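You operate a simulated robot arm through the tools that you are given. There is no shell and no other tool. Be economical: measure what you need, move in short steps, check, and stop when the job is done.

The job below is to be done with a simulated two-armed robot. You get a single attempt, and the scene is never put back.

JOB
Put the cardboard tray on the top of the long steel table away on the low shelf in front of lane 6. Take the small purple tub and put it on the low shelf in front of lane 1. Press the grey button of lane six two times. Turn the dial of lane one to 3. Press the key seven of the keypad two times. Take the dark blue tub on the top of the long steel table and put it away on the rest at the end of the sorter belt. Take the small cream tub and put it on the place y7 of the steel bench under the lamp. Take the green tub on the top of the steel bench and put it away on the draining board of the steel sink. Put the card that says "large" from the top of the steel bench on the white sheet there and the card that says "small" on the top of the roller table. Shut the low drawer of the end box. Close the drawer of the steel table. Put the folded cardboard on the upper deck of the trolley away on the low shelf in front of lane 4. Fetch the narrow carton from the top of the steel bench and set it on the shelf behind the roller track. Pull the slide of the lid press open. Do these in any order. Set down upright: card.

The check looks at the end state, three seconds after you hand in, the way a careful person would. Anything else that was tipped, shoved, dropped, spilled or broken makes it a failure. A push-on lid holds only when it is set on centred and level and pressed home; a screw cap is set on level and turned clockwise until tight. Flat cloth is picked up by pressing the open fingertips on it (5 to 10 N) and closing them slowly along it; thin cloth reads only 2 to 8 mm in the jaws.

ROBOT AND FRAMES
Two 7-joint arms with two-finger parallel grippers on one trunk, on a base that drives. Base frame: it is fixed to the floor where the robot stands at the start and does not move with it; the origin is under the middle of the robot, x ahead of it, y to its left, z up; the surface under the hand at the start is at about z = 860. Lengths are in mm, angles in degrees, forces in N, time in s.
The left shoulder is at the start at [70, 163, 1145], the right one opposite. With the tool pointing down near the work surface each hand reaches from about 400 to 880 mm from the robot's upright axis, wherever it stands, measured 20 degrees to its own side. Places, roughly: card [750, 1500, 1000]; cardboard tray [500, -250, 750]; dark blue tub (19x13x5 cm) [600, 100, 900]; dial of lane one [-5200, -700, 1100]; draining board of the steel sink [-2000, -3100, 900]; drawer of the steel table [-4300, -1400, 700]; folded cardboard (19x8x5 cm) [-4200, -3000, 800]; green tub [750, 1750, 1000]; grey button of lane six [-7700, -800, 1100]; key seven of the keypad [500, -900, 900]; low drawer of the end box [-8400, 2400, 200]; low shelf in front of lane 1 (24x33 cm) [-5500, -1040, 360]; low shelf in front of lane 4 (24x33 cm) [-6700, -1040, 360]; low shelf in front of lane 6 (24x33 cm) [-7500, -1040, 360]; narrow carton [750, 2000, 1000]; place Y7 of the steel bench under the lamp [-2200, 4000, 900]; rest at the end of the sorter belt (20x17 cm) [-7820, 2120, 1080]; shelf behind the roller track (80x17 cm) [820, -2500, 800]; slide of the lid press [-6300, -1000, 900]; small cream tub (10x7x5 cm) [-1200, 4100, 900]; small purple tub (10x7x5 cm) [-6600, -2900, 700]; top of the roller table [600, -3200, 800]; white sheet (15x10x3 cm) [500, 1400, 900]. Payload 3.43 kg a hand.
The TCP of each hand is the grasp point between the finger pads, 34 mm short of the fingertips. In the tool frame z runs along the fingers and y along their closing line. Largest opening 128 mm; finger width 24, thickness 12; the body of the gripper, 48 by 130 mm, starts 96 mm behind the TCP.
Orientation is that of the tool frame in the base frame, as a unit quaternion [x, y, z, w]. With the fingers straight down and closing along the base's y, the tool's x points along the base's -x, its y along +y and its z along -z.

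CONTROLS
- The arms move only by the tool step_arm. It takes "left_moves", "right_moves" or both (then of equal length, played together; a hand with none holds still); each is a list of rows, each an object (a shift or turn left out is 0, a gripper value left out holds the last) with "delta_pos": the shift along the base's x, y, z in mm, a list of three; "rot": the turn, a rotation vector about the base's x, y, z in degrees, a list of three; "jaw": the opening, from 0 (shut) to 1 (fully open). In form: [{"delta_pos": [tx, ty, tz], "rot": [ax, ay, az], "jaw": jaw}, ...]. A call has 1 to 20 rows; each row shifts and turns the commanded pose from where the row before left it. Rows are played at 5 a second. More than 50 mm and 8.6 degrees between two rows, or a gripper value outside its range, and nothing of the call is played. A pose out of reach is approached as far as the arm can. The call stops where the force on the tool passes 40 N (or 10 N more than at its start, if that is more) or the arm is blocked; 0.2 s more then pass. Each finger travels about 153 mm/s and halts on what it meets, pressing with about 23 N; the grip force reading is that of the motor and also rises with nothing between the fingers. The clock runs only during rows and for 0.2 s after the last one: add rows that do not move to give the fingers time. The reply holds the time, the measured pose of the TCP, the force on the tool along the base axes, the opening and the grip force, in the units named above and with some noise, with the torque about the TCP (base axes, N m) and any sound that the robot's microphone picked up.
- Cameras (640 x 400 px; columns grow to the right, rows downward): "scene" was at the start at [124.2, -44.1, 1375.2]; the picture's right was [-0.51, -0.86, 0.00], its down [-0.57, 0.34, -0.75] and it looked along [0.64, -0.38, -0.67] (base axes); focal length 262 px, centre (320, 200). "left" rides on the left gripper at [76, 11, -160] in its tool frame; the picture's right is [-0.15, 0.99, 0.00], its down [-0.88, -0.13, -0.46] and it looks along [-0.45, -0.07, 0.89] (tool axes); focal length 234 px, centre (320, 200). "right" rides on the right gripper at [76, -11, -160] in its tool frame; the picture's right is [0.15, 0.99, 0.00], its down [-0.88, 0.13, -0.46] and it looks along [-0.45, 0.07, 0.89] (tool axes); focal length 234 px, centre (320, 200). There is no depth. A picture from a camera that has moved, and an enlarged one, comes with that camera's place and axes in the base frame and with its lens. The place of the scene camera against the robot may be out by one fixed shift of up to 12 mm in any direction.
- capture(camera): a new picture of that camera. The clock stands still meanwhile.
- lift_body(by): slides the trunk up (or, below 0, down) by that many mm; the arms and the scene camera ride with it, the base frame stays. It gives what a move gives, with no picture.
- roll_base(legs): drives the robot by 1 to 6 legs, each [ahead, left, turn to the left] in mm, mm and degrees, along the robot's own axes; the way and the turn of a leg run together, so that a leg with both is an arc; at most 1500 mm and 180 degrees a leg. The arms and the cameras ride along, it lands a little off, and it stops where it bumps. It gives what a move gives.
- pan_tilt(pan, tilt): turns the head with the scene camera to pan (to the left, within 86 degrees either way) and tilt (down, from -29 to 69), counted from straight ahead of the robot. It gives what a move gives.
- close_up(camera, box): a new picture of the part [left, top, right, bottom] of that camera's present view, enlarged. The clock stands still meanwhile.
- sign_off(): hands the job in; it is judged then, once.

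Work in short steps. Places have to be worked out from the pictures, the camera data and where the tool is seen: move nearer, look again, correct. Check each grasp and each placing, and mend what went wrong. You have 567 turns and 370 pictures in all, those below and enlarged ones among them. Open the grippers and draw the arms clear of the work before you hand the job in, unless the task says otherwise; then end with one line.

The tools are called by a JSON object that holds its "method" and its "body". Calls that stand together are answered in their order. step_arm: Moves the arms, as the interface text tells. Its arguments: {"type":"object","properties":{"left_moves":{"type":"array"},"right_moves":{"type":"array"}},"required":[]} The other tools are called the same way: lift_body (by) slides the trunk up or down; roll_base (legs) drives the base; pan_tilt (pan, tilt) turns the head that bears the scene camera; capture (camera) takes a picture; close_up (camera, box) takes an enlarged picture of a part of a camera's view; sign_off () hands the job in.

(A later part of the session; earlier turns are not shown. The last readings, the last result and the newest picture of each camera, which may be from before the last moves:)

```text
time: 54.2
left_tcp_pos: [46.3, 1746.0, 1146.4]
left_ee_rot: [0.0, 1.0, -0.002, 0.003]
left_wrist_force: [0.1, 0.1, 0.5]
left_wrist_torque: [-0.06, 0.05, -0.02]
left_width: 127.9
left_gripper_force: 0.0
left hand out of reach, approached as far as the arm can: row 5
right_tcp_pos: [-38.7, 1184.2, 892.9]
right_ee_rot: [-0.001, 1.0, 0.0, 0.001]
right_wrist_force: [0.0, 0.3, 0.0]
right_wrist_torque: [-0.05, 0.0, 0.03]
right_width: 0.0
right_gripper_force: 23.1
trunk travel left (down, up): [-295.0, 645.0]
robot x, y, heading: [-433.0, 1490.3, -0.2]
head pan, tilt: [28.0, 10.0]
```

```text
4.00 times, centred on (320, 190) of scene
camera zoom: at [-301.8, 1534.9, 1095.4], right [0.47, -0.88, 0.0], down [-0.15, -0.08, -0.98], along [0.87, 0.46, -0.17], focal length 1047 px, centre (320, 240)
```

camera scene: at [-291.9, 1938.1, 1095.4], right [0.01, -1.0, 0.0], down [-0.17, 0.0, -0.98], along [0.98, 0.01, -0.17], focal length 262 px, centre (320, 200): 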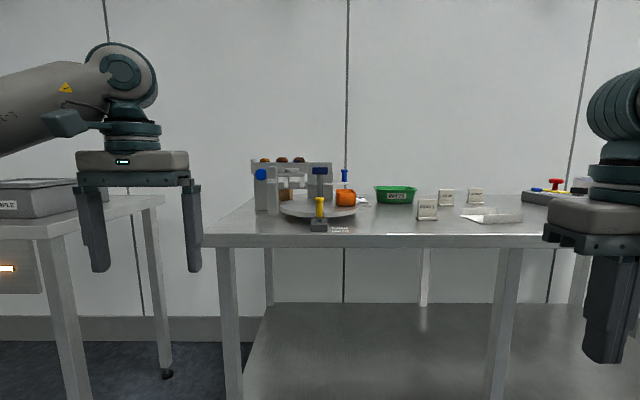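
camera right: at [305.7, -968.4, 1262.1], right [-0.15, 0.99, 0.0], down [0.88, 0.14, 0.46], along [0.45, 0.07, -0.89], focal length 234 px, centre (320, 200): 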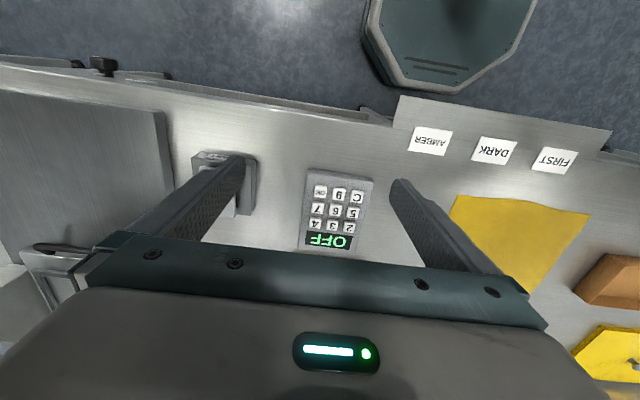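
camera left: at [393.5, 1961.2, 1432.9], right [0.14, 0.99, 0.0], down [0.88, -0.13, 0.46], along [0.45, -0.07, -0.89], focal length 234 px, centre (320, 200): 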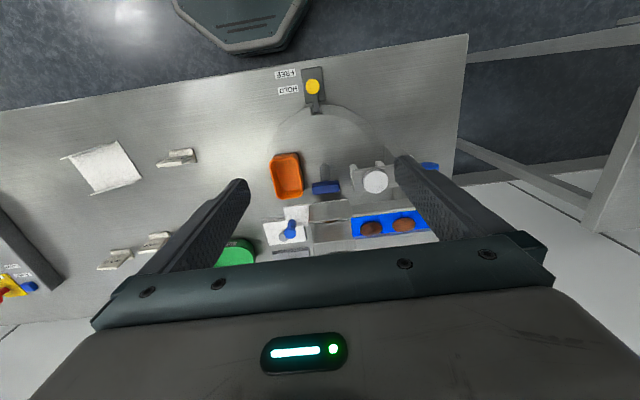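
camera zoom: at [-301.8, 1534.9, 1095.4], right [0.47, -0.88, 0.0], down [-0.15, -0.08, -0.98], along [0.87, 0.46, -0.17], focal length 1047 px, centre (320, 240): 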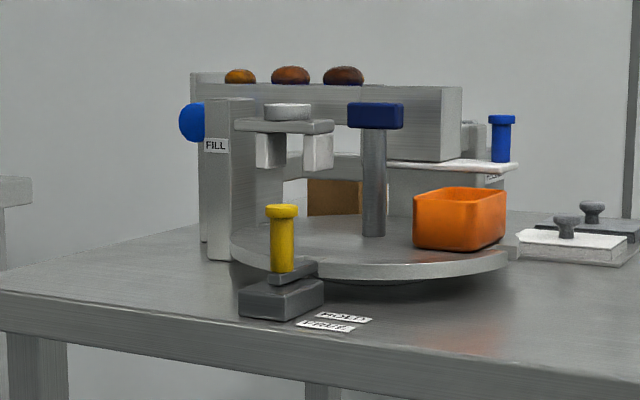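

Triangulation puts the carton at about (795,2095), behind the trough. I raise the trunk, drive back in, and look down from the left hand camera.

{"method": "lift_body", "body": {"by": 400}}

{"method": "roll_base", "body": {"legs": [[0, 450, 0], [400, 0, 0]]}}

{"method": "capture", "body": {"camera": "left"}}

{"method": "pan_tilt", "body": {"pan": 10, "tilt": 40}}

{"method": "capture", "body": {"camera": "scene"}}

```text
time: 58.0
left_tcp_pos: [44.4, 1743.8, 1547.3]
left_ee_rot: [-0.001, 1.0, -0.001, 0.002]
left_wrist_force: [0.3, 0.2, -0.4]
left_wrist_torque: [-0.01, 0.0, -0.01]
left_width: 127.8
left_gripper_force: 0.1
right_tcp_pos: [-39.6, 1183.0, 1292.9]
right_ee_rot: [0.0, 1.0, 0.0, 0.0]
right_wrist_force: [0.3, -0.6, 0.4]
right_wrist_torque: [-0.01, -0.02, -0.02]
right_width: 0.0
right_gripper_force: 23.5
trunk travel left (down, up): [-695.0, 245.0]
robot x, y, heading: [-437.0, 1487.4, -0.0]
head pan, tilt: [28.0, 10.0]
```

```text
time: 62.8
left_tcp_pos: [438.3, 2195.7, 1547.0]
left_ee_rot: [-0.001, 1.0, -0.001, 0.003]
left_wrist_force: [0.7, 0.2, 0.4]
left_wrist_torque: [0.0, 0.01, -0.01]
left_width: 128.1
left_gripper_force: 0.0
right_tcp_pos: [356.9, 1635.1, 1293.3]
right_ee_rot: [-0.002, 1.0, 0.0, 0.001]
right_wrist_force: [0.0, -0.1, 0.0]
right_wrist_torque: [0.01, -0.02, 0.02]
right_width: 0.3
right_gripper_force: 23.3
trunk travel left (down, up): [-695.0, 245.0]
robot x, y, heading: [-40.9, 1939.1, 0.1]
head pan, tilt: [28.0, 10.0]
```

```text
339 pictures are left
camera left: at [361.8, 2207.1, 1706.9], right [0.14, 0.99, 0.0], down [0.88, -0.13, 0.46], along [0.46, -0.07, -0.89], focal length 234 px, centre (320, 200)
```

left: 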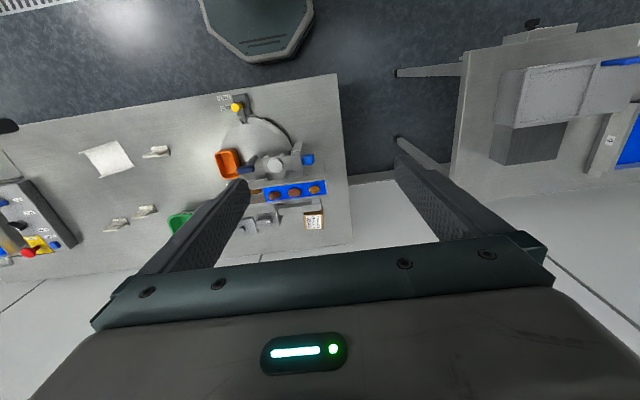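

```text
time: 63.7
left_tcp_pos: [439.4, 2195.7, 1546.5]
left_ee_rot: [-0.001, 1.0, 0.0, 0.003]
left_wrist_force: [0.2, -0.9, 0.3]
left_wrist_torque: [-0.01, -0.01, 0.03]
left_width: 128.1
left_gripper_force: 0.1
right_tcp_pos: [356.4, 1633.5, 1294.4]
right_ee_rot: [-0.001, 1.0, 0.0, 0.0]
right_wrist_force: [0.6, 0.1, 0.0]
right_wrist_torque: [0.01, -0.02, -0.02]
right_width: 0.0
right_gripper_force: 22.8
trunk travel left (down, up): [-695.0, 245.0]
robot x, y, heading: [-41.8, 1941.8, 0.3]
head pan, tilt: [10.0, 40.0]
```

```text
338 pictures are left
camera scene: at [95.0, 1955.9, 1447.9], right [0.18, -0.98, 0.0], down [-0.63, -0.11, -0.77], along [0.75, 0.14, -0.64], focal length 262 px, centre (320, 200)
```

scene: 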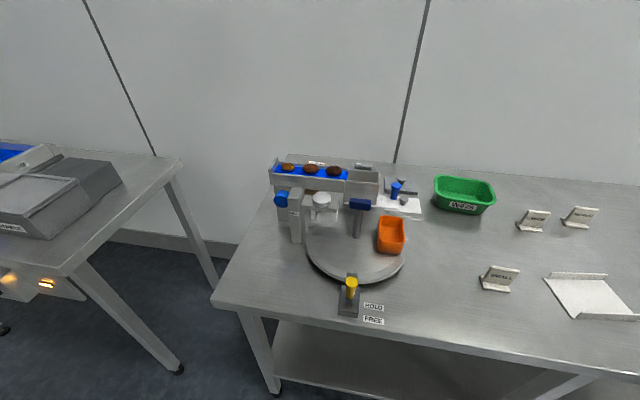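

There it is, behind the trough near the bench's back edge. Enlarge.

{"method": "close_up", "body": {"camera": "left", "box": [208, 140, 368, 240]}}

```text
4.00 times, centred on (288, 190) of left
camera zoom: at [362.7, 2207.0, 1706.6], right [0.14, 0.99, 0.0], down [0.88, -0.13, 0.46], along [0.46, -0.07, -0.89], focal length 937 px, centre (448, 240)
```

zoom: 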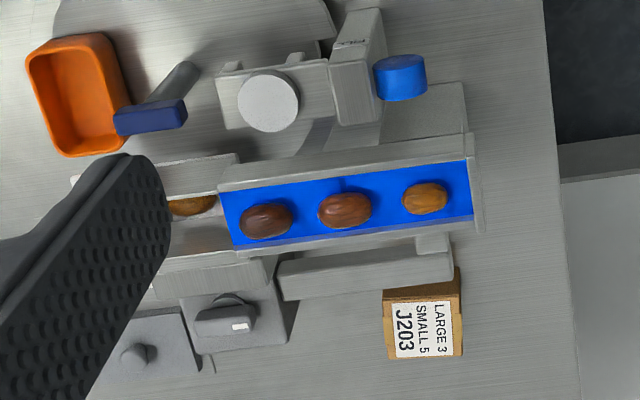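

Carton label "J203" top is near (840,2111). First the cards: I drive right 340 mm so the right hand can serve them.

{"method": "roll_base", "body": {"legs": [[0, -340, 0]]}}

{"method": "step_arm", "body": {"right_moves": [{"delta_pos": [40, 20, 0], "jaw": 0.6}, {"delta_pos": [40, 20, 0]}, {"delta_pos": [40, 20, 0]}, {"delta_pos": [40, 20, -20]}, {"delta_pos": [40, 20, -20]}, {"delta_pos": [10, 20, -40]}, {"delta_pos": [0, 10, -40]}]}}

{"method": "capture", "body": {"camera": "right"}}

{"method": "pan_tilt", "body": {"pan": -15, "tilt": 42}}

{"method": "capture", "body": {"camera": "scene"}}

```text
time: 66.0
left_tcp_pos: [441.9, 1860.8, 1546.8]
left_ee_rot: [-0.001, 1.0, -0.001, 0.003]
left_wrist_force: [0.6, 1.2, -0.1]
left_wrist_torque: [-0.01, 0.0, 0.04]
left_width: 128.2
left_gripper_force: 0.0
right_tcp_pos: [359.3, 1298.3, 1292.7]
right_ee_rot: [-0.002, 1.0, -0.001, 0.0]
right_wrist_force: [0.3, 0.1, 0.3]
right_wrist_torque: [-0.03, -0.05, 0.01]
right_width: 0.1
right_gripper_force: 23.1
trunk travel left (down, up): [-695.0, 245.0]
robot x, y, heading: [-37.9, 1605.3, 0.2]
head pan, tilt: [10.0, 40.0]
```

```text
time: 67.6
left_tcp_pos: [442.9, 1858.2, 1546.1]
left_ee_rot: [-0.002, 1.0, 0.0, 0.002]
left_wrist_force: [0.3, -0.5, -0.3]
left_wrist_torque: [0.04, 0.04, 0.04]
left_width: 128.1
left_gripper_force: 0.1
right_tcp_pos: [571.6, 1426.4, 1174.0]
right_ee_rot: [-0.002, 1.0, 0.001, 0.0]
right_wrist_force: [-1.5, 0.5, -0.2]
right_wrist_torque: [-0.03, 0.02, 0.01]
right_width: 76.8
right_gripper_force: 0.0
trunk travel left (down, up): [-695.0, 245.0]
robot x, y, heading: [-43.3, 1604.8, 0.2]
head pan, tilt: [10.0, 40.0]
```

```text
336 pictures are left
camera right: at [496.6, 1413.1, 1332.8], right [-0.15, 0.99, 0.0], down [0.88, 0.13, 0.46], along [0.45, 0.07, -0.89], focal length 234 px, centre (320, 200)
```

right: 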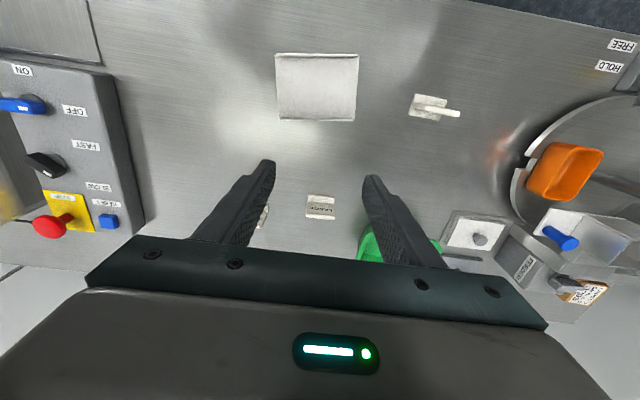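

```text
time: 68.5
left_tcp_pos: [441.0, 1859.5, 1545.0]
left_ee_rot: [-0.002, 1.0, -0.001, 0.003]
left_wrist_force: [0.9, 0.5, 0.1]
left_wrist_torque: [0.02, -0.03, 0.02]
left_width: 128.0
left_gripper_force: 0.0
right_tcp_pos: [570.4, 1425.2, 1173.5]
right_ee_rot: [-0.003, 1.0, 0.0, 0.0]
right_wrist_force: [0.5, -0.5, 0.3]
right_wrist_torque: [0.01, 0.02, -0.03]
right_width: 76.9
right_gripper_force: 0.0
trunk travel left (down, up): [-695.0, 245.0]
robot x, y, heading: [-39.5, 1602.9, 0.2]
head pan, tilt: [-15.0, 42.0]
```

```text
335 pictures are left
camera scene: at [93.4, 1581.5, 1444.9], right [-0.25, -0.97, 0.0], down [-0.65, 0.17, -0.74], along [0.72, -0.19, -0.67], focal length 262 px, centre (320, 200)
```

scene: 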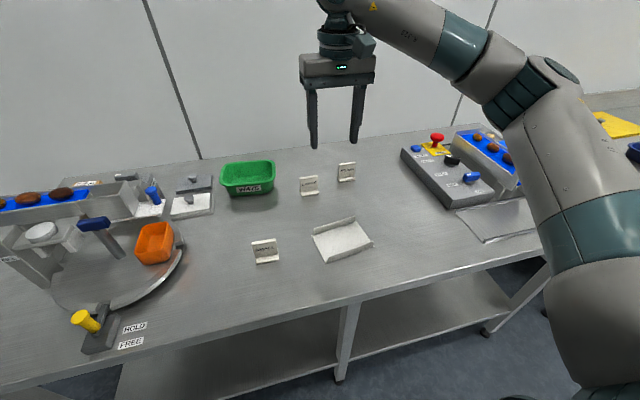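

Large card near (718,1447), small near (507,1611), sheet centre near (509,1411). Enlarge for their pose.

{"method": "close_up", "body": {"camera": "right", "box": [240, 40, 480, 230]}}

{"method": "close_up", "body": {"camera": "scene", "box": [236, 150, 396, 275]}}

```text
2.11 times, centred on (360, 135) of right
camera zoom: at [495.1, 1413.4, 1333.7], right [-0.15, 0.99, 0.0], down [0.88, 0.13, 0.46], along [0.45, 0.07, -0.89], focal length 493 px, centre (236, 337)
```

zoom: 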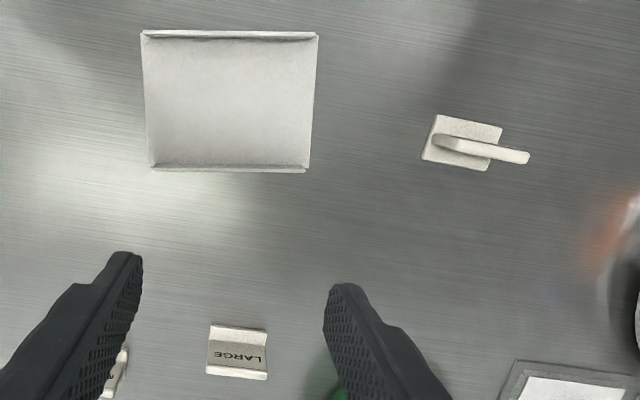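

```text
3.20 times, centred on (316, 212) of scene
camera zoom: at [93.4, 1581.5, 1444.9], right [-0.25, -0.97, 0.0], down [-0.65, 0.17, -0.74], along [0.72, -0.19, -0.67], focal length 838 px, centre (333, 160)
```

zoom: 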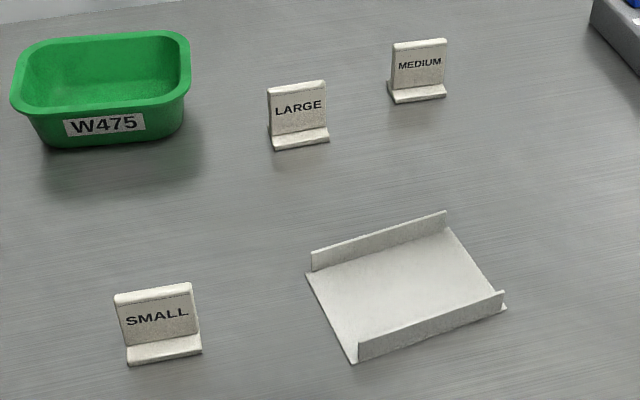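

The card plates run along base y (within 2°), so I'll grip their side edges closing along y. Moving the right hand over LARGE, higher than the card.

{"method": "step_arm", "body": {"right_moves": [{"delta_pos": [45, 7, 0]}, {"delta_pos": [45, 7, 0]}, {"delta_pos": [45, 7, -20]}, {"delta_pos": [0, 0, -45]}, {"delta_pos": [0, 0, -45]}, {"delta_pos": [0, 0, -34]}, {}]}}

{"method": "capture", "body": {"camera": "right"}}

{"method": "close_up", "body": {"camera": "scene", "box": [236, 100, 396, 200]}}

```text
time: 70.0
left_tcp_pos: [440.8, 1859.7, 1546.5]
left_ee_rot: [-0.002, 1.0, -0.001, 0.003]
left_wrist_force: [-0.8, 0.2, -0.5]
left_wrist_torque: [-0.01, -0.01, -0.02]
left_width: 128.1
left_gripper_force: 0.1
right_tcp_pos: [704.6, 1448.0, 1028.1]
right_ee_rot: [-0.002, 1.0, 0.0, 0.0]
right_wrist_force: [-0.3, -0.4, -0.2]
right_wrist_torque: [0.02, 0.02, -0.01]
right_width: 77.1
right_gripper_force: 0.0
trunk travel left (down, up): [-695.0, 245.0]
robot x, y, heading: [-38.6, 1602.5, -0.1]
head pan, tilt: [-15.0, 42.0]
```

```text
332 pictures are left
camera right: at [629.2, 1434.4, 1188.9], right [-0.15, 0.99, 0.0], down [0.88, 0.13, 0.46], along [0.45, 0.07, -0.89], focal length 234 px, centre (320, 200)
```

right: 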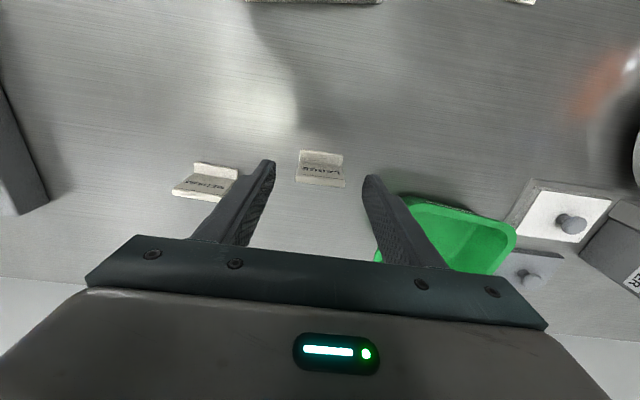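

```text
4.00 times, centred on (316, 150) of scene
camera zoom: at [93.3, 1581.2, 1444.9], right [-0.25, -0.97, 0.0], down [-0.65, 0.17, -0.74], along [0.72, -0.19, -0.67], focal length 1047 px, centre (336, 400)
```

zoom: 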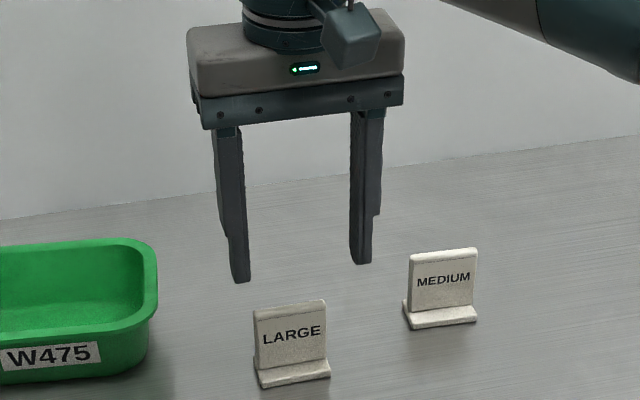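

By the hand camera the card plate is at about (720,1449), a bit ahead of the fingers. I move 14 mm forward and 35 mm down, then recheck.

{"method": "step_arm", "body": {"right_moves": [{"delta_pos": [14, 1, 0]}, {"delta_pos": [0, 0, -20]}, {"delta_pos": [0, 0, -18]}, {}]}}

{"method": "close_up", "body": {"camera": "right", "box": [240, 110, 400, 210]}}

{"method": "close_up", "body": {"camera": "scene", "box": [250, 120, 378, 200]}}

```text
time: 71.0
left_tcp_pos: [441.1, 1858.7, 1546.9]
left_ee_rot: [-0.003, 1.0, -0.001, 0.003]
left_wrist_force: [1.2, 0.1, 0.0]
left_wrist_torque: [-0.02, 0.0, -0.02]
left_width: 128.0
left_gripper_force: 0.1
right_tcp_pos: [717.8, 1448.9, 991.0]
right_ee_rot: [-0.003, 1.0, -0.001, 0.0]
right_wrist_force: [0.4, 0.0, -0.8]
right_wrist_torque: [-0.01, -0.02, 0.0]
right_width: 76.7
right_gripper_force: 0.1
trunk travel left (down, up): [-695.0, 245.0]
robot x, y, heading: [-38.5, 1605.8, 0.3]
head pan, tilt: [-15.0, 42.0]
```

```text
4.00 times, centred on (320, 160) of right
camera zoom: at [643.2, 1435.7, 1151.6], right [-0.15, 0.99, 0.0], down [0.88, 0.13, 0.46], along [0.45, 0.07, -0.89], focal length 937 px, centre (320, 360)
```

zoom: 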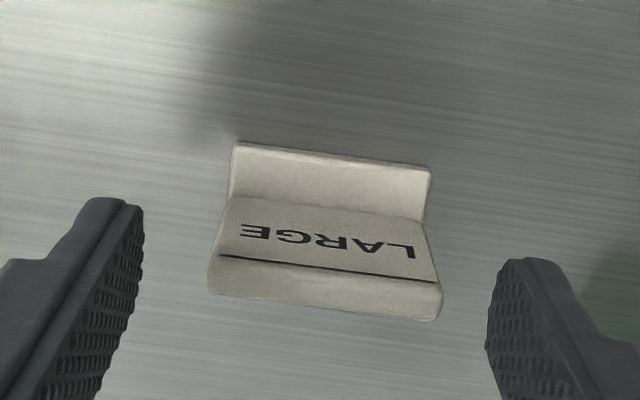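

```text
5.00 times, centred on (314, 160) of scene
camera zoom: at [93.6, 1581.8, 1444.9], right [-0.25, -0.97, 0.0], down [-0.65, 0.17, -0.74], along [0.72, -0.19, -0.67], focal length 1309 px, centre (350, 400)
```

zoom: 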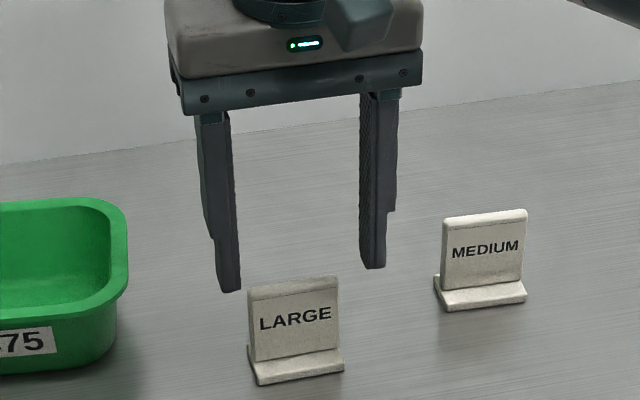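

Plate at x≈722, y≈1449, about 47 mm wide. I align and descend so the tips stay ~12 mm above the bench, then close.

{"method": "step_arm", "body": {"right_moves": [{"delta_pos": [4, 0, 0]}, {"delta_pos": [0, 0, -20]}, {"delta_pos": [0, 0, -18]}, {}]}}

{"method": "close_up", "body": {"camera": "scene", "box": [250, 120, 378, 200]}}

```text
time: 72.0
left_tcp_pos: [441.6, 1858.3, 1547.4]
left_ee_rot: [-0.001, 1.0, -0.001, 0.002]
left_wrist_force: [-0.8, 0.9, 0.3]
left_wrist_torque: [0.02, 0.01, 0.04]
left_width: 128.0
left_gripper_force: 0.1
right_tcp_pos: [722.6, 1447.5, 953.5]
right_ee_rot: [-0.003, 1.0, 0.001, 0.0]
right_wrist_force: [0.4, 0.7, 1.0]
right_wrist_torque: [0.04, 0.02, 0.04]
right_width: 76.8
right_gripper_force: 0.0
trunk travel left (down, up): [-695.0, 245.0]
robot x, y, heading: [-36.6, 1604.5, -0.0]
head pan, tilt: [-15.0, 42.0]
```

```text
5.00 times, centred on (314, 160) of scene
camera zoom: at [93.4, 1581.7, 1444.9], right [-0.25, -0.97, 0.0], down [-0.65, 0.17, -0.74], along [0.72, -0.19, -0.67], focal length 1309 px, centre (350, 400)
```

zoom: 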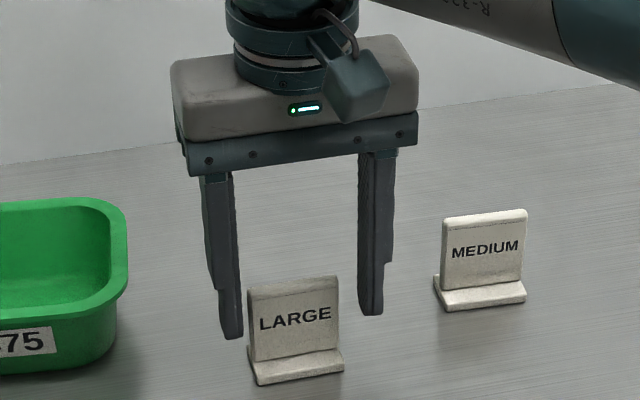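

Tips reach about two-thirds down the plate. I lower 8 mm more and close.

{"method": "step_arm", "body": {"right_moves": [{"delta_pos": [0, 1, -8]}, {"jaw": 0.45}, {"jaw": 0.4}, {"jaw": 0.35}, {"jaw": 0.2}, {}, {}]}}

{"method": "step_arm", "body": {"right_moves": [{"delta_pos": [0, 0, 10]}, {"delta_pos": [0, 0, 20]}, {"delta_pos": [0, 0, 30]}, {"delta_pos": [0, 0, 30]}, {}]}}

{"method": "capture", "body": {"camera": "scene"}}

```text
time: 73.7
left_tcp_pos: [440.9, 1858.3, 1546.2]
left_ee_rot: [-0.002, 1.0, -0.002, 0.003]
left_wrist_force: [0.6, 0.4, -0.2]
left_wrist_torque: [-0.01, -0.04, -0.01]
left_width: 127.8
left_gripper_force: 0.0
right_tcp_pos: [721.6, 1448.1, 943.3]
right_ee_rot: [-0.002, 1.0, 0.0, -0.001]
right_wrist_force: [-0.2, -0.6, 0.5]
right_wrist_torque: [0.0, 0.0, 0.03]
right_width: 57.0
right_gripper_force: 22.9
trunk travel left (down, up): [-695.0, 245.0]
robot x, y, heading: [-38.4, 1606.3, 0.1]
head pan, tilt: [-15.0, 42.0]
```

```text
time: 74.8
left_tcp_pos: [441.2, 1857.9, 1546.2]
left_ee_rot: [-0.002, 1.0, -0.001, 0.003]
left_wrist_force: [0.5, 0.4, 0.5]
left_wrist_torque: [0.01, -0.01, 0.01]
left_width: 127.8
left_gripper_force: 0.0
right_tcp_pos: [721.9, 1449.3, 1034.1]
right_ee_rot: [-0.003, 1.0, 0.0, 0.0]
right_wrist_force: [-0.1, -0.2, 0.1]
right_wrist_torque: [0.01, 0.0, -0.01]
right_width: 56.7
right_gripper_force: 23.1
trunk travel left (down, up): [-695.0, 245.0]
robot x, y, heading: [-39.1, 1603.8, 0.1]
head pan, tilt: [-15.0, 42.0]
```

```text
327 pictures are left
camera scene: at [94.1, 1581.2, 1444.8], right [-0.25, -0.97, 0.0], down [-0.65, 0.17, -0.74], along [0.72, -0.19, -0.67], focal length 262 px, centre (320, 200)
```

scene: 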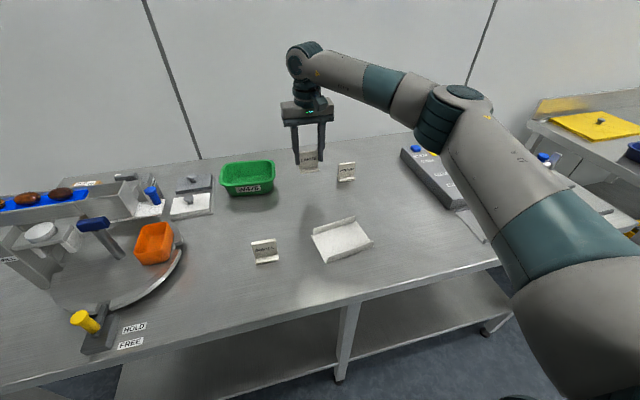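

Card held firmly (57 mm). I carry it over the sheet centre (508,1411) and lower part-way.

{"method": "step_arm", "body": {"right_moves": [{"delta_pos": [-43, -8, 0]}, {"delta_pos": [-43, -8, 0]}, {"delta_pos": [-43, -8, 0]}, {"delta_pos": [-43, -7, 0]}, {"delta_pos": [-42, -7, 0]}, {"delta_pos": [0, 0, -30]}, {"delta_pos": [0, 0, -30]}, {}]}}

{"method": "capture", "body": {"camera": "right"}}

{"method": "close_up", "body": {"camera": "scene", "box": [270, 170, 430, 270]}}

```text
time: 76.7
left_tcp_pos: [440.7, 1858.7, 1547.6]
left_ee_rot: [-0.002, 1.0, 0.0, 0.003]
left_wrist_force: [0.4, -0.3, 0.0]
left_wrist_torque: [0.0, 0.0, -0.01]
left_width: 127.9
left_gripper_force: 0.0
right_tcp_pos: [508.2, 1410.6, 975.0]
right_ee_rot: [-0.001, 1.0, -0.001, 0.001]
right_wrist_force: [-0.1, 0.4, 1.2]
right_wrist_torque: [-0.02, 0.0, 0.0]
right_width: 56.9
right_gripper_force: 23.0
trunk travel left (down, up): [-695.0, 245.0]
robot x, y, heading: [-38.8, 1610.3, 0.4]
head pan, tilt: [-15.0, 42.0]
```

```text
326 pictures are left
camera right: at [433.5, 1398.0, 1134.2], right [-0.15, 0.99, 0.0], down [0.88, 0.13, 0.46], along [0.45, 0.07, -0.89], focal length 234 px, centre (320, 200)
```

right: 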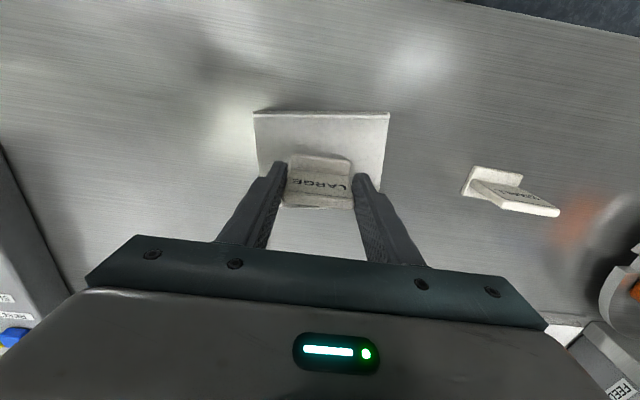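

```text
4.00 times, centred on (350, 220) of scene
camera zoom: at [93.0, 1581.5, 1445.0], right [-0.25, -0.97, 0.0], down [-0.65, 0.17, -0.74], along [0.72, -0.19, -0.67], focal length 1047 px, centre (200, 120)
```

zoom: 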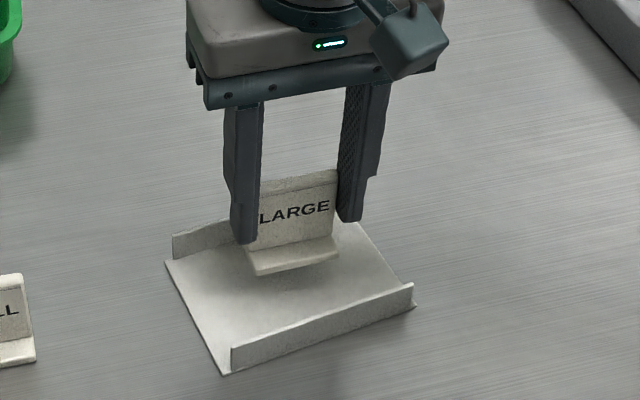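

Over the sheet centre. I lower to just above, then in fine steps to contact.

{"method": "step_arm", "body": {"right_moves": [{"delta_pos": [0, -3, -15]}, {"delta_pos": [0, 0, -8]}, {"delta_pos": [0, 0, -2]}, {"delta_pos": [0, 0, -2]}, {}]}}

```text
time: 77.8
left_tcp_pos: [440.4, 1858.1, 1546.8]
left_ee_rot: [-0.002, 1.0, -0.001, 0.002]
left_wrist_force: [-1.0, -0.4, 0.1]
left_wrist_torque: [-0.02, 0.01, -0.01]
left_width: 128.0
left_gripper_force: 0.0
right_tcp_pos: [508.2, 1408.7, 947.8]
right_ee_rot: [-0.002, 1.0, 0.0, 0.001]
right_wrist_force: [-0.7, -0.3, -0.1]
right_wrist_torque: [-0.01, -0.03, 0.0]
right_width: 56.7
right_gripper_force: 23.3
trunk travel left (down, up): [-695.0, 245.0]
robot x, y, heading: [-43.1, 1605.5, 0.2]
head pan, tilt: [-15.0, 42.0]
```

{"method": "step_arm", "body": {"right_moves": [{"delta_pos": [0, 0, -1]}, {"delta_pos": [0, 0, -1]}, {"delta_pos": [0, 0, -1]}, {}]}}

{"method": "close_up", "body": {"camera": "scene", "box": [270, 180, 398, 260]}}

```text
time: 78.8
left_tcp_pos: [441.0, 1859.2, 1547.6]
left_ee_rot: [-0.002, 1.0, 0.0, 0.003]
left_wrist_force: [-0.5, 0.5, 0.3]
left_wrist_torque: [0.0, 0.02, -0.03]
left_width: 127.9
left_gripper_force: 0.0
right_tcp_pos: [507.9, 1409.1, 946.2]
right_ee_rot: [-0.004, 1.0, 0.0, 0.001]
right_wrist_force: [-0.2, -1.5, 12.9]
right_wrist_torque: [-0.07, -0.14, -0.01]
right_width: 56.6
right_gripper_force: 23.0
trunk travel left (down, up): [-695.0, 245.0]
robot x, y, heading: [-41.0, 1603.6, 0.4]
head pan, tilt: [-15.0, 42.0]
```

```text
5.00 times, centred on (334, 220) of scene
camera zoom: at [92.4, 1581.7, 1445.2], right [-0.25, -0.97, 0.0], down [-0.65, 0.17, -0.74], along [0.72, -0.19, -0.67], focal length 1309 px, centre (250, 100)
```

zoom: 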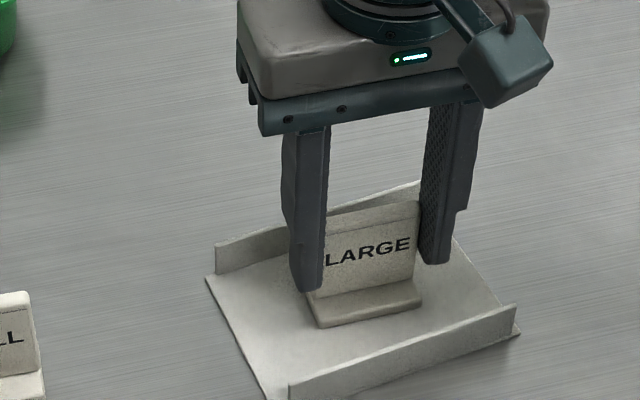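

Contact at 13 N: the card stands on the sheet. I ease up 1 mm, open slowly and lift away.

{"method": "step_arm", "body": {"right_moves": [{"delta_pos": [0, 0, 1]}, {"jaw": 0.48}, {"jaw": 0.55}, {"jaw": 0.6}, {"delta_pos": [0, 0, 30]}, {"delta_pos": [0, 0, 40]}, {"delta_pos": [0, 0, 45]}, {}]}}

{"method": "close_up", "body": {"camera": "scene", "box": [236, 150, 396, 275]}}

```text
time: 80.7
left_tcp_pos: [441.1, 1858.1, 1547.3]
left_ee_rot: [-0.002, 1.0, -0.001, 0.003]
left_wrist_force: [-0.4, -0.2, -1.8]
left_wrist_torque: [0.02, 0.02, -0.01]
left_width: 127.9
left_gripper_force: 0.2
right_tcp_pos: [508.6, 1409.3, 1061.4]
right_ee_rot: [-0.003, 1.0, 0.0, 0.0]
right_wrist_force: [-0.5, 0.3, 0.0]
right_wrist_torque: [0.02, -0.04, 0.03]
right_width: 76.7
right_gripper_force: 0.0
trunk travel left (down, up): [-695.0, 245.0]
robot x, y, heading: [-37.0, 1600.2, 0.2]
head pan, tilt: [-15.0, 42.0]
```

```text
3.20 times, centred on (316, 212) of scene
camera zoom: at [93.8, 1581.1, 1444.9], right [-0.25, -0.97, 0.0], down [-0.65, 0.17, -0.74], along [0.72, -0.19, -0.67], focal length 838 px, centre (333, 160)
```

zoom: 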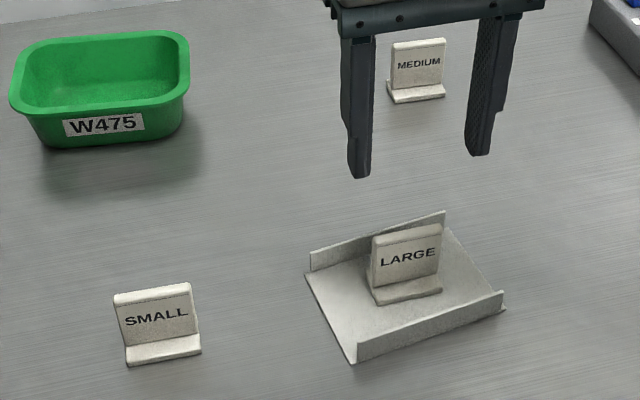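

LARGE stands upright on the sheet. Next I hover the right hand near SMALL at about (503,1600).

{"method": "step_arm", "body": {"right_moves": [{"delta_pos": [0, 48, 0]}, {"delta_pos": [0, 48, 0]}, {"delta_pos": [-2, 48, 0]}, {"delta_pos": [-3, 46, -20]}, {}]}}

{"method": "capture", "body": {"camera": "right"}}

```text
refused: row 4 steps farther than a row can; nothing moved
```

```text
322 pictures are left
camera right: at [434.5, 1396.6, 1221.4], right [-0.15, 0.99, 0.0], down [0.88, 0.13, 0.46], along [0.45, 0.07, -0.89], focal length 234 px, centre (320, 200)
```

right: 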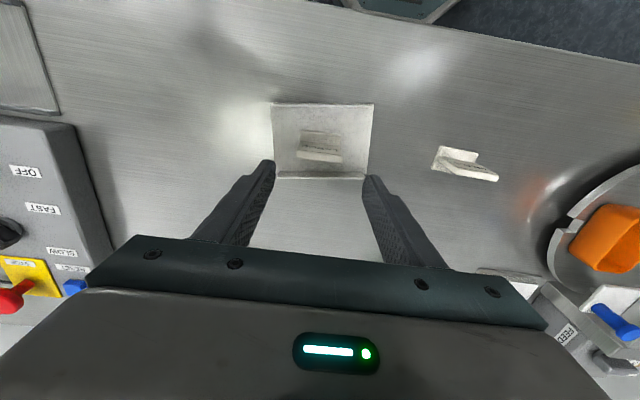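

Row too long; I resend with smaller rows.

{"method": "step_arm", "body": {"right_moves": [{"delta_pos": [0, 45, 0]}, {"delta_pos": [0, 45, 0]}, {"delta_pos": [-2, 45, 0]}, {"delta_pos": [-3, 45, 0]}, {"delta_pos": [0, 10, -20]}, {}]}}

{"method": "close_up", "body": {"camera": "right", "box": [240, 100, 400, 200]}}

```text
time: 82.0
left_tcp_pos: [441.5, 1858.2, 1547.6]
left_ee_rot: [-0.003, 1.0, -0.001, 0.003]
left_wrist_force: [0.0, -0.1, -0.3]
left_wrist_torque: [0.02, -0.02, 0.0]
left_width: 128.1
left_gripper_force: 0.0
right_tcp_pos: [503.9, 1599.0, 1040.4]
right_ee_rot: [-0.002, 1.0, 0.0, 0.0]
right_wrist_force: [0.1, 0.3, -0.3]
right_wrist_torque: [-0.02, -0.02, 0.02]
right_width: 77.0
right_gripper_force: 0.0
trunk travel left (down, up): [-695.0, 245.0]
robot x, y, heading: [-36.9, 1601.2, -0.1]
head pan, tilt: [-15.0, 42.0]
```

```text
4.00 times, centred on (320, 150) of right
camera zoom: at [428.9, 1586.0, 1201.2], right [-0.15, 0.99, 0.0], down [0.88, 0.13, 0.46], along [0.45, 0.07, -0.89], focal length 937 px, centre (320, 400)
```

zoom: 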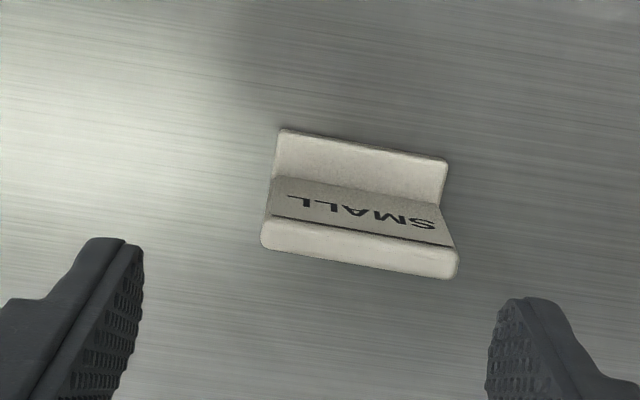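

SMALL is at (504.5,1609). Descend to the same grip height, close, lift.

{"method": "step_arm", "body": {"right_moves": [{"delta_pos": [1, 10, 0]}, {"delta_pos": [0, 0, -40]}, {"delta_pos": [0, 0, -30]}, {"delta_pos": [0, 0, -26]}, {"jaw": 0.5}, {"jaw": 0.4}, {"jaw": 0.3}, {"jaw": 0.2}, {}, {}]}}

{"method": "step_arm", "body": {"right_moves": [{"delta_pos": [0, 0, 15]}, {"delta_pos": [0, 0, 40]}, {"delta_pos": [0, 0, 45]}, {"delta_pos": [0, 0, 45]}, {"delta_pos": [0, 0, 45]}, {"delta_pos": [0, 0, 45]}, {}]}}

{"method": "capture", "body": {"camera": "scene"}}

```text
time: 84.2
left_tcp_pos: [440.2, 1858.8, 1547.1]
left_ee_rot: [-0.001, 1.0, -0.001, 0.002]
left_wrist_force: [0.5, 0.3, -0.4]
left_wrist_torque: [-0.03, -0.01, 0.0]
left_width: 127.8
left_gripper_force: 0.0
right_tcp_pos: [504.9, 1609.0, 945.7]
right_ee_rot: [-0.002, 1.0, -0.001, 0.0]
right_wrist_force: [0.2, 0.1, 0.3]
right_wrist_torque: [0.02, -0.02, 0.01]
right_width: 57.0
right_gripper_force: 22.4
trunk travel left (down, up): [-695.0, 245.0]
robot x, y, heading: [-36.7, 1604.2, 0.2]
head pan, tilt: [-15.0, 42.0]
```

```text
time: 85.8
left_tcp_pos: [441.2, 1858.9, 1546.0]
left_ee_rot: [-0.001, 1.0, -0.001, 0.003]
left_wrist_force: [-0.6, 0.7, -0.5]
left_wrist_torque: [0.01, 0.01, 0.0]
left_width: 128.3
left_gripper_force: 0.1
right_tcp_pos: [502.9, 1608.7, 1179.9]
right_ee_rot: [-0.003, 1.0, 0.0, 0.0]
right_wrist_force: [0.9, 0.5, -0.2]
right_wrist_torque: [0.02, 0.01, 0.0]
right_width: 56.5
right_gripper_force: 22.9
trunk travel left (down, up): [-695.0, 245.0]
robot x, y, heading: [-44.3, 1604.1, 0.2]
head pan, tilt: [-15.0, 42.0]
```

```text
320 pictures are left
camera scene: at [94.2, 1581.1, 1444.8], right [-0.25, -0.97, 0.0], down [-0.65, 0.17, -0.74], along [0.72, -0.19, -0.67], focal length 262 px, centre (320, 200)
```

scene: 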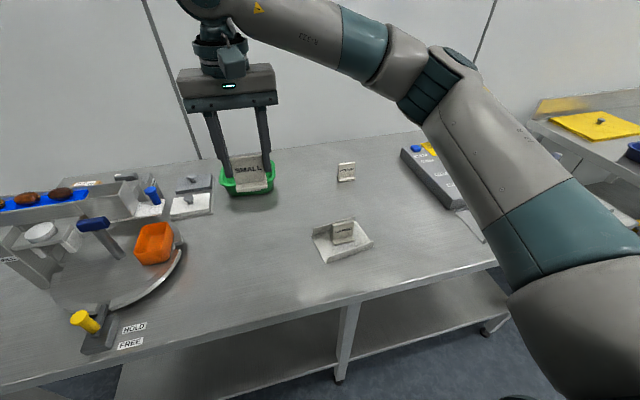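

SMALL is held. I tuck the right hand back and drive to face the carton with the left arm.

{"method": "step_arm", "body": {"right_moves": [{"delta_pos": [-25, -42, 0]}, {"delta_pos": [-25, -42, 0]}, {"delta_pos": [-25, -42, 0]}, {"delta_pos": [-25, -42, 0]}, {"delta_pos": [-20, -42, 0]}]}}

{"method": "roll_base", "body": {"legs": [[0, 300, 0], [55, 0, 0]]}}

```text
time: 87.0
left_tcp_pos: [440.2, 1856.9, 1547.1]
left_ee_rot: [-0.003, 1.0, 0.001, 0.003]
left_wrist_force: [0.2, 0.5, 0.0]
left_wrist_torque: [0.09, -0.04, -0.02]
left_width: 127.8
left_gripper_force: 0.1
right_tcp_pos: [381.8, 1398.3, 1181.2]
right_ee_rot: [-0.003, 1.0, 0.001, 0.001]
right_wrist_force: [-0.8, -0.9, -1.7]
right_wrist_torque: [0.03, 0.0, -0.01]
right_width: 57.1
right_gripper_force: 22.5
trunk travel left (down, up): [-695.0, 245.0]
robot x, y, heading: [-44.2, 1601.5, 0.3]
head pan, tilt: [-15.0, 42.0]
```

```text
time: 89.6
left_tcp_pos: [486.1, 2157.0, 1550.2]
left_ee_rot: [-0.001, 1.0, -0.001, 0.005]
left_wrist_force: [-1.2, -0.5, 1.1]
left_wrist_torque: [0.01, -0.08, 0.0]
left_width: 127.9
left_gripper_force: 0.0
right_tcp_pos: [430.8, 1698.3, 1183.5]
right_ee_rot: [-0.002, 1.0, 0.001, 0.003]
right_wrist_force: [-0.4, 0.3, -0.7]
right_wrist_torque: [0.01, -0.09, 0.0]
right_width: 57.0
right_gripper_force: 23.1
trunk travel left (down, up): [-695.0, 245.0]
robot x, y, heading: [10.4, 1902.9, 0.5]
head pan, tilt: [-15.0, 42.0]
```

Now bring the left hand above the carton region, still well above the trough.

{"method": "step_arm", "body": {"left_moves": [{"delta_pos": [20, -5, -40]}, {"delta_pos": [30, -5, -35]}, {"delta_pos": [30, -5, -35]}, {"delta_pos": [35, -5, -35]}, {"delta_pos": [35, -5, -35]}, {"delta_pos": [35, -5, -30]}, {"delta_pos": [35, -5, -30]}, {"delta_pos": [35, -5, -30]}, {"delta_pos": [35, -7, -30]}, {}]}}

{"method": "capture", "body": {"camera": "left"}}

{"method": "pan_tilt", "body": {"pan": 12, "tilt": 35}}

{"method": "capture", "body": {"camera": "scene"}}

```text
time: 91.8
left_tcp_pos: [784.8, 2110.9, 1245.4]
left_ee_rot: [-0.001, 1.0, 0.0, 0.004]
left_wrist_force: [-0.2, -0.1, -0.3]
left_wrist_torque: [-0.02, -0.03, 0.01]
left_width: 128.0
left_gripper_force: 0.0
right_tcp_pos: [433.1, 1700.4, 1181.9]
right_ee_rot: [-0.002, 1.0, -0.001, 0.002]
right_wrist_force: [0.0, 0.0, -0.6]
right_wrist_torque: [-0.04, -0.03, -0.01]
right_width: 56.9
right_gripper_force: 23.1
trunk travel left (down, up): [-695.0, 245.0]
robot x, y, heading: [11.5, 1905.2, 0.1]
head pan, tilt: [-15.0, 42.0]
```

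```text
319 pictures are left
camera left: at [706.6, 2123.0, 1406.3], right [0.14, 0.99, 0.0], down [0.88, -0.13, 0.46], along [0.46, -0.07, -0.89], focal length 234 px, centre (320, 200)
```

left: 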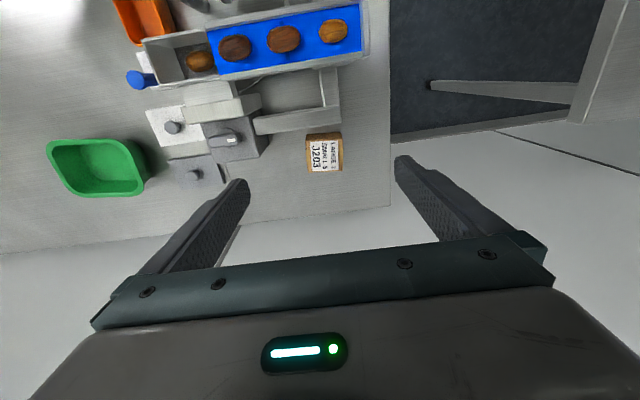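

```text
time: 92.8
left_tcp_pos: [785.4, 2111.1, 1245.3]
left_ee_rot: [-0.001, 1.0, -0.002, 0.002]
left_wrist_force: [0.6, 0.0, 1.0]
left_wrist_torque: [0.02, 0.02, -0.01]
left_width: 128.1
left_gripper_force: 0.0
right_tcp_pos: [434.4, 1698.9, 1181.6]
right_ee_rot: [-0.002, 1.0, 0.0, 0.0]
right_wrist_force: [-0.6, 0.3, -0.5]
right_wrist_torque: [-0.01, -0.03, 0.0]
right_width: 57.0
right_gripper_force: 23.1
trunk travel left (down, up): [-695.0, 245.0]
robot x, y, heading: [13.2, 1909.6, 0.1]
head pan, tilt: [12.0, 35.0]
```

```text
318 pictures are left
camera scene: at [151.2, 1920.7, 1455.3], right [0.21, -0.98, 0.0], down [-0.56, -0.12, -0.82], along [0.8, 0.17, -0.57], focal length 262 px, centre (320, 200)
```

scene: 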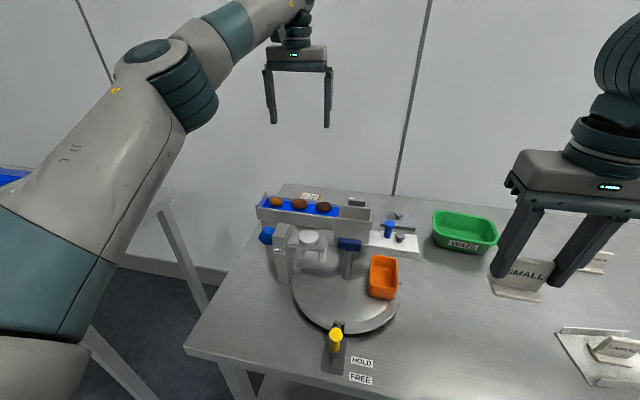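

{"method": "close_up", "body": {"camera": "left", "box": [230, 80, 390, 210]}}

```text
3.08 times, centred on (310, 145) of left
camera zoom: at [708.0, 2121.8, 1405.8], right [0.14, 0.99, 0.0], down [0.88, -0.13, 0.46], along [0.46, -0.07, -0.89], focal length 720 px, centre (351, 369)
```

zoom: 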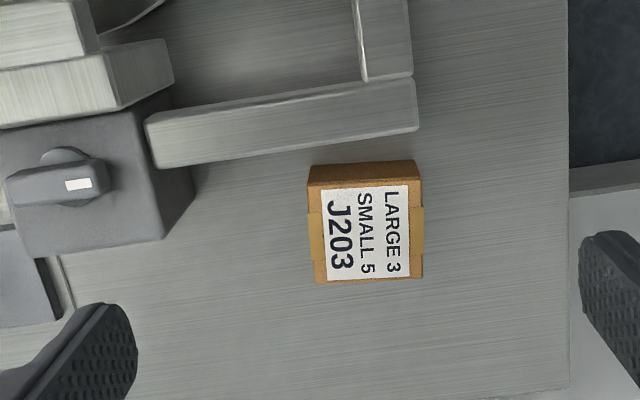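

The carton spans x 812–874, y 2077–2146, top ≈968, yawed about −4°. I move above it with that yaw and start down.

{"method": "step_arm", "body": {"left_moves": [{"delta_pos": [40, 0, -30], "rot": [0, 0, -4], "jaw": 1}, {"delta_pos": [18, 0, -45]}, {"delta_pos": [0, 0, -45]}, {"delta_pos": [0, 0, -45]}, {"delta_pos": [0, 0, -40]}, {}]}}

{"method": "capture", "body": {"camera": "left"}}

{"method": "close_up", "body": {"camera": "scene", "box": [240, 90, 440, 240]}}

```text
time: 94.2
left_tcp_pos: [820.4, 2113.3, 1056.4]
left_ee_rot: [0.033, 0.999, -0.001, 0.003]
left_wrist_force: [-1.0, 0.1, 0.0]
left_wrist_torque: [0.02, 0.05, -0.02]
left_width: 127.9
left_gripper_force: 0.1
left hand out of reach, approached as far as the arm can: row 1
right_tcp_pos: [433.8, 1700.2, 1182.0]
right_ee_rot: [-0.001, 1.0, 0.0, 0.002]
right_wrist_force: [0.0, 0.2, 0.1]
right_wrist_torque: [-0.02, -0.01, -0.01]
right_width: 56.5
right_gripper_force: 22.5
trunk travel left (down, up): [-695.0, 245.0]
robot x, y, heading: [13.1, 1903.2, 0.2]
head pan, tilt: [12.0, 35.0]
```

```text
316 pictures are left
camera left: at [744.7, 2128.7, 1217.4], right [0.21, 0.98, 0.0], down [0.87, -0.19, 0.46], along [0.45, -0.1, -0.89], focal length 234 px, centre (320, 200)
```

left: 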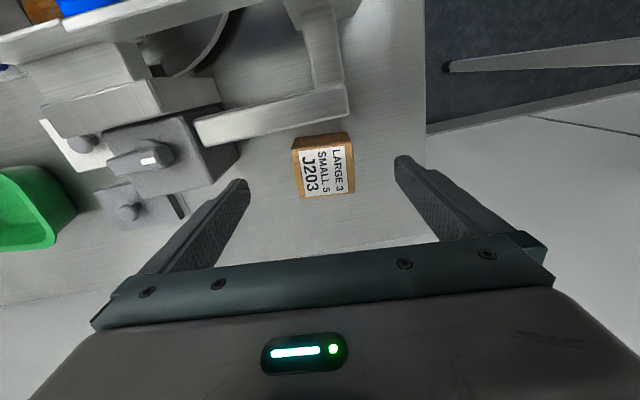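

```text
2.67 times, centred on (340, 165) of scene
camera zoom: at [150.2, 1921.0, 1455.5], right [0.21, -0.98, 0.0], down [-0.56, -0.12, -0.82], along [0.8, 0.17, -0.57], focal length 698 px, centre (267, 293)
```

zoom: 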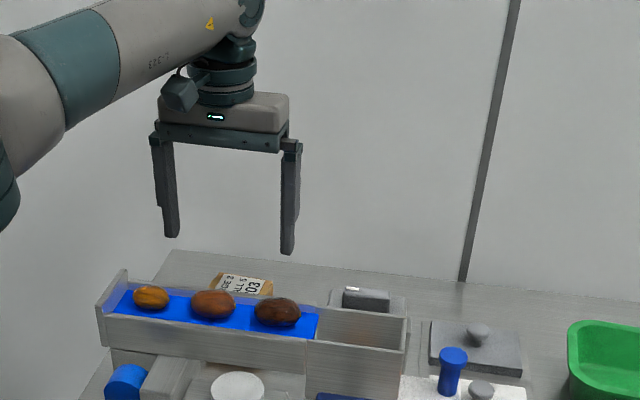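

Row 1 was cut short by reach; lower now, I try the remaining 22 mm forward.

{"method": "step_arm", "body": {"left_moves": [{"delta_pos": [10, 0, -10]}, {"delta_pos": [12, 0, -10]}, {}]}}

{"method": "close_up", "body": {"camera": "left", "box": [230, 80, 430, 220]}}

```text
time: 95.0
left_tcp_pos: [844.2, 2112.2, 1035.2]
left_ee_rot: [0.034, 0.999, -0.001, 0.003]
left_wrist_force: [0.4, -0.3, 0.4]
left_wrist_torque: [0.01, -0.03, 0.01]
left_width: 127.9
left_gripper_force: 0.0
right_tcp_pos: [434.6, 1699.9, 1183.3]
right_ee_rot: [-0.002, 1.0, 0.0, 0.001]
right_wrist_force: [0.7, 0.4, -0.2]
right_wrist_torque: [-0.02, -0.03, 0.02]
right_width: 56.9
right_gripper_force: 22.6
trunk travel left (down, up): [-695.0, 245.0]
robot x, y, heading: [14.9, 1906.2, 0.1]
head pan, tilt: [12.0, 35.0]
```

```text
2.86 times, centred on (330, 150) of left
camera zoom: at [767.3, 2128.3, 1196.1], right [0.21, 0.98, 0.0], down [0.87, -0.19, 0.46], along [0.45, -0.1, -0.89], focal length 669 px, centre (291, 343)
```

zoom: 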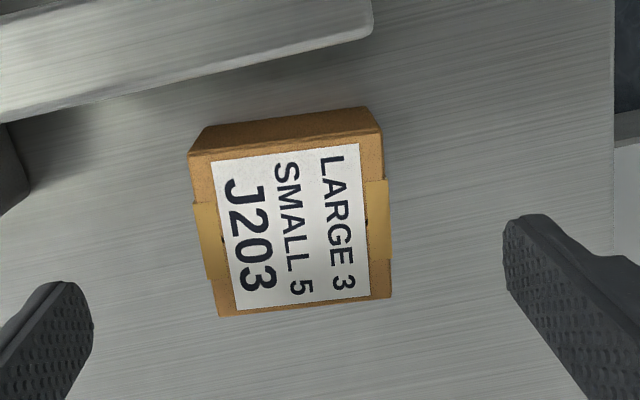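

Well centred; I correct x by −6 and yaw by −2.5°, then descend to grip height and close.

{"method": "step_arm", "body": {"left_moves": [{"delta_pos": [-6, 0, -30], "rot": [0, 0, -2.5]}, {"delta_pos": [0, 0, -30]}, {"delta_pos": [0, 0, -28]}, {}, {"jaw": 0.8}, {"jaw": 0.7}, {"jaw": 0.6}, {"jaw": 0.5}, {"jaw": 0.4}, {}, {}]}}

{"method": "close_up", "body": {"camera": "scene", "box": [240, 110, 440, 260]}}

```text
time: 97.3
left_tcp_pos: [838.5, 2110.2, 948.7]
left_ee_rot: [0.055, 0.998, -0.001, 0.003]
left_wrist_force: [0.0, -0.3, -0.5]
left_wrist_torque: [0.05, 0.0, 0.03]
left_width: 74.8
left_gripper_force: 22.5
right_tcp_pos: [435.5, 1698.3, 1181.7]
right_ee_rot: [-0.002, 1.0, 0.001, 0.001]
right_wrist_force: [0.4, 0.2, -0.7]
right_wrist_torque: [0.05, -0.01, -0.01]
right_width: 56.8
right_gripper_force: 23.3
trunk travel left (down, up): [-695.0, 245.0]
robot x, y, heading: [14.0, 1898.7, 0.5]
head pan, tilt: [12.0, 35.0]
```

```text
2.67 times, centred on (340, 185) of scene
camera zoom: at [151.0, 1921.1, 1455.4], right [0.21, -0.98, 0.0], down [-0.56, -0.12, -0.82], along [0.8, 0.17, -0.57], focal length 698 px, centre (267, 240)
```

zoom: 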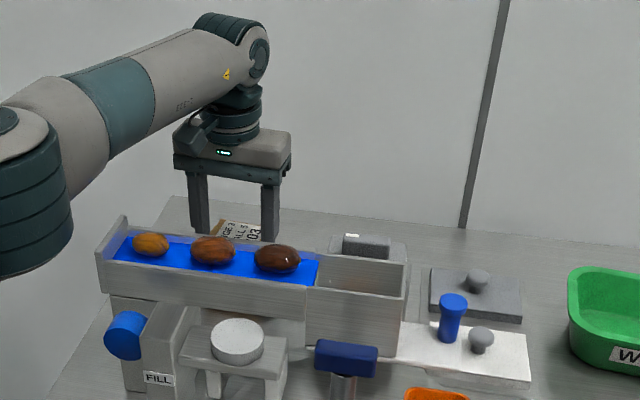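

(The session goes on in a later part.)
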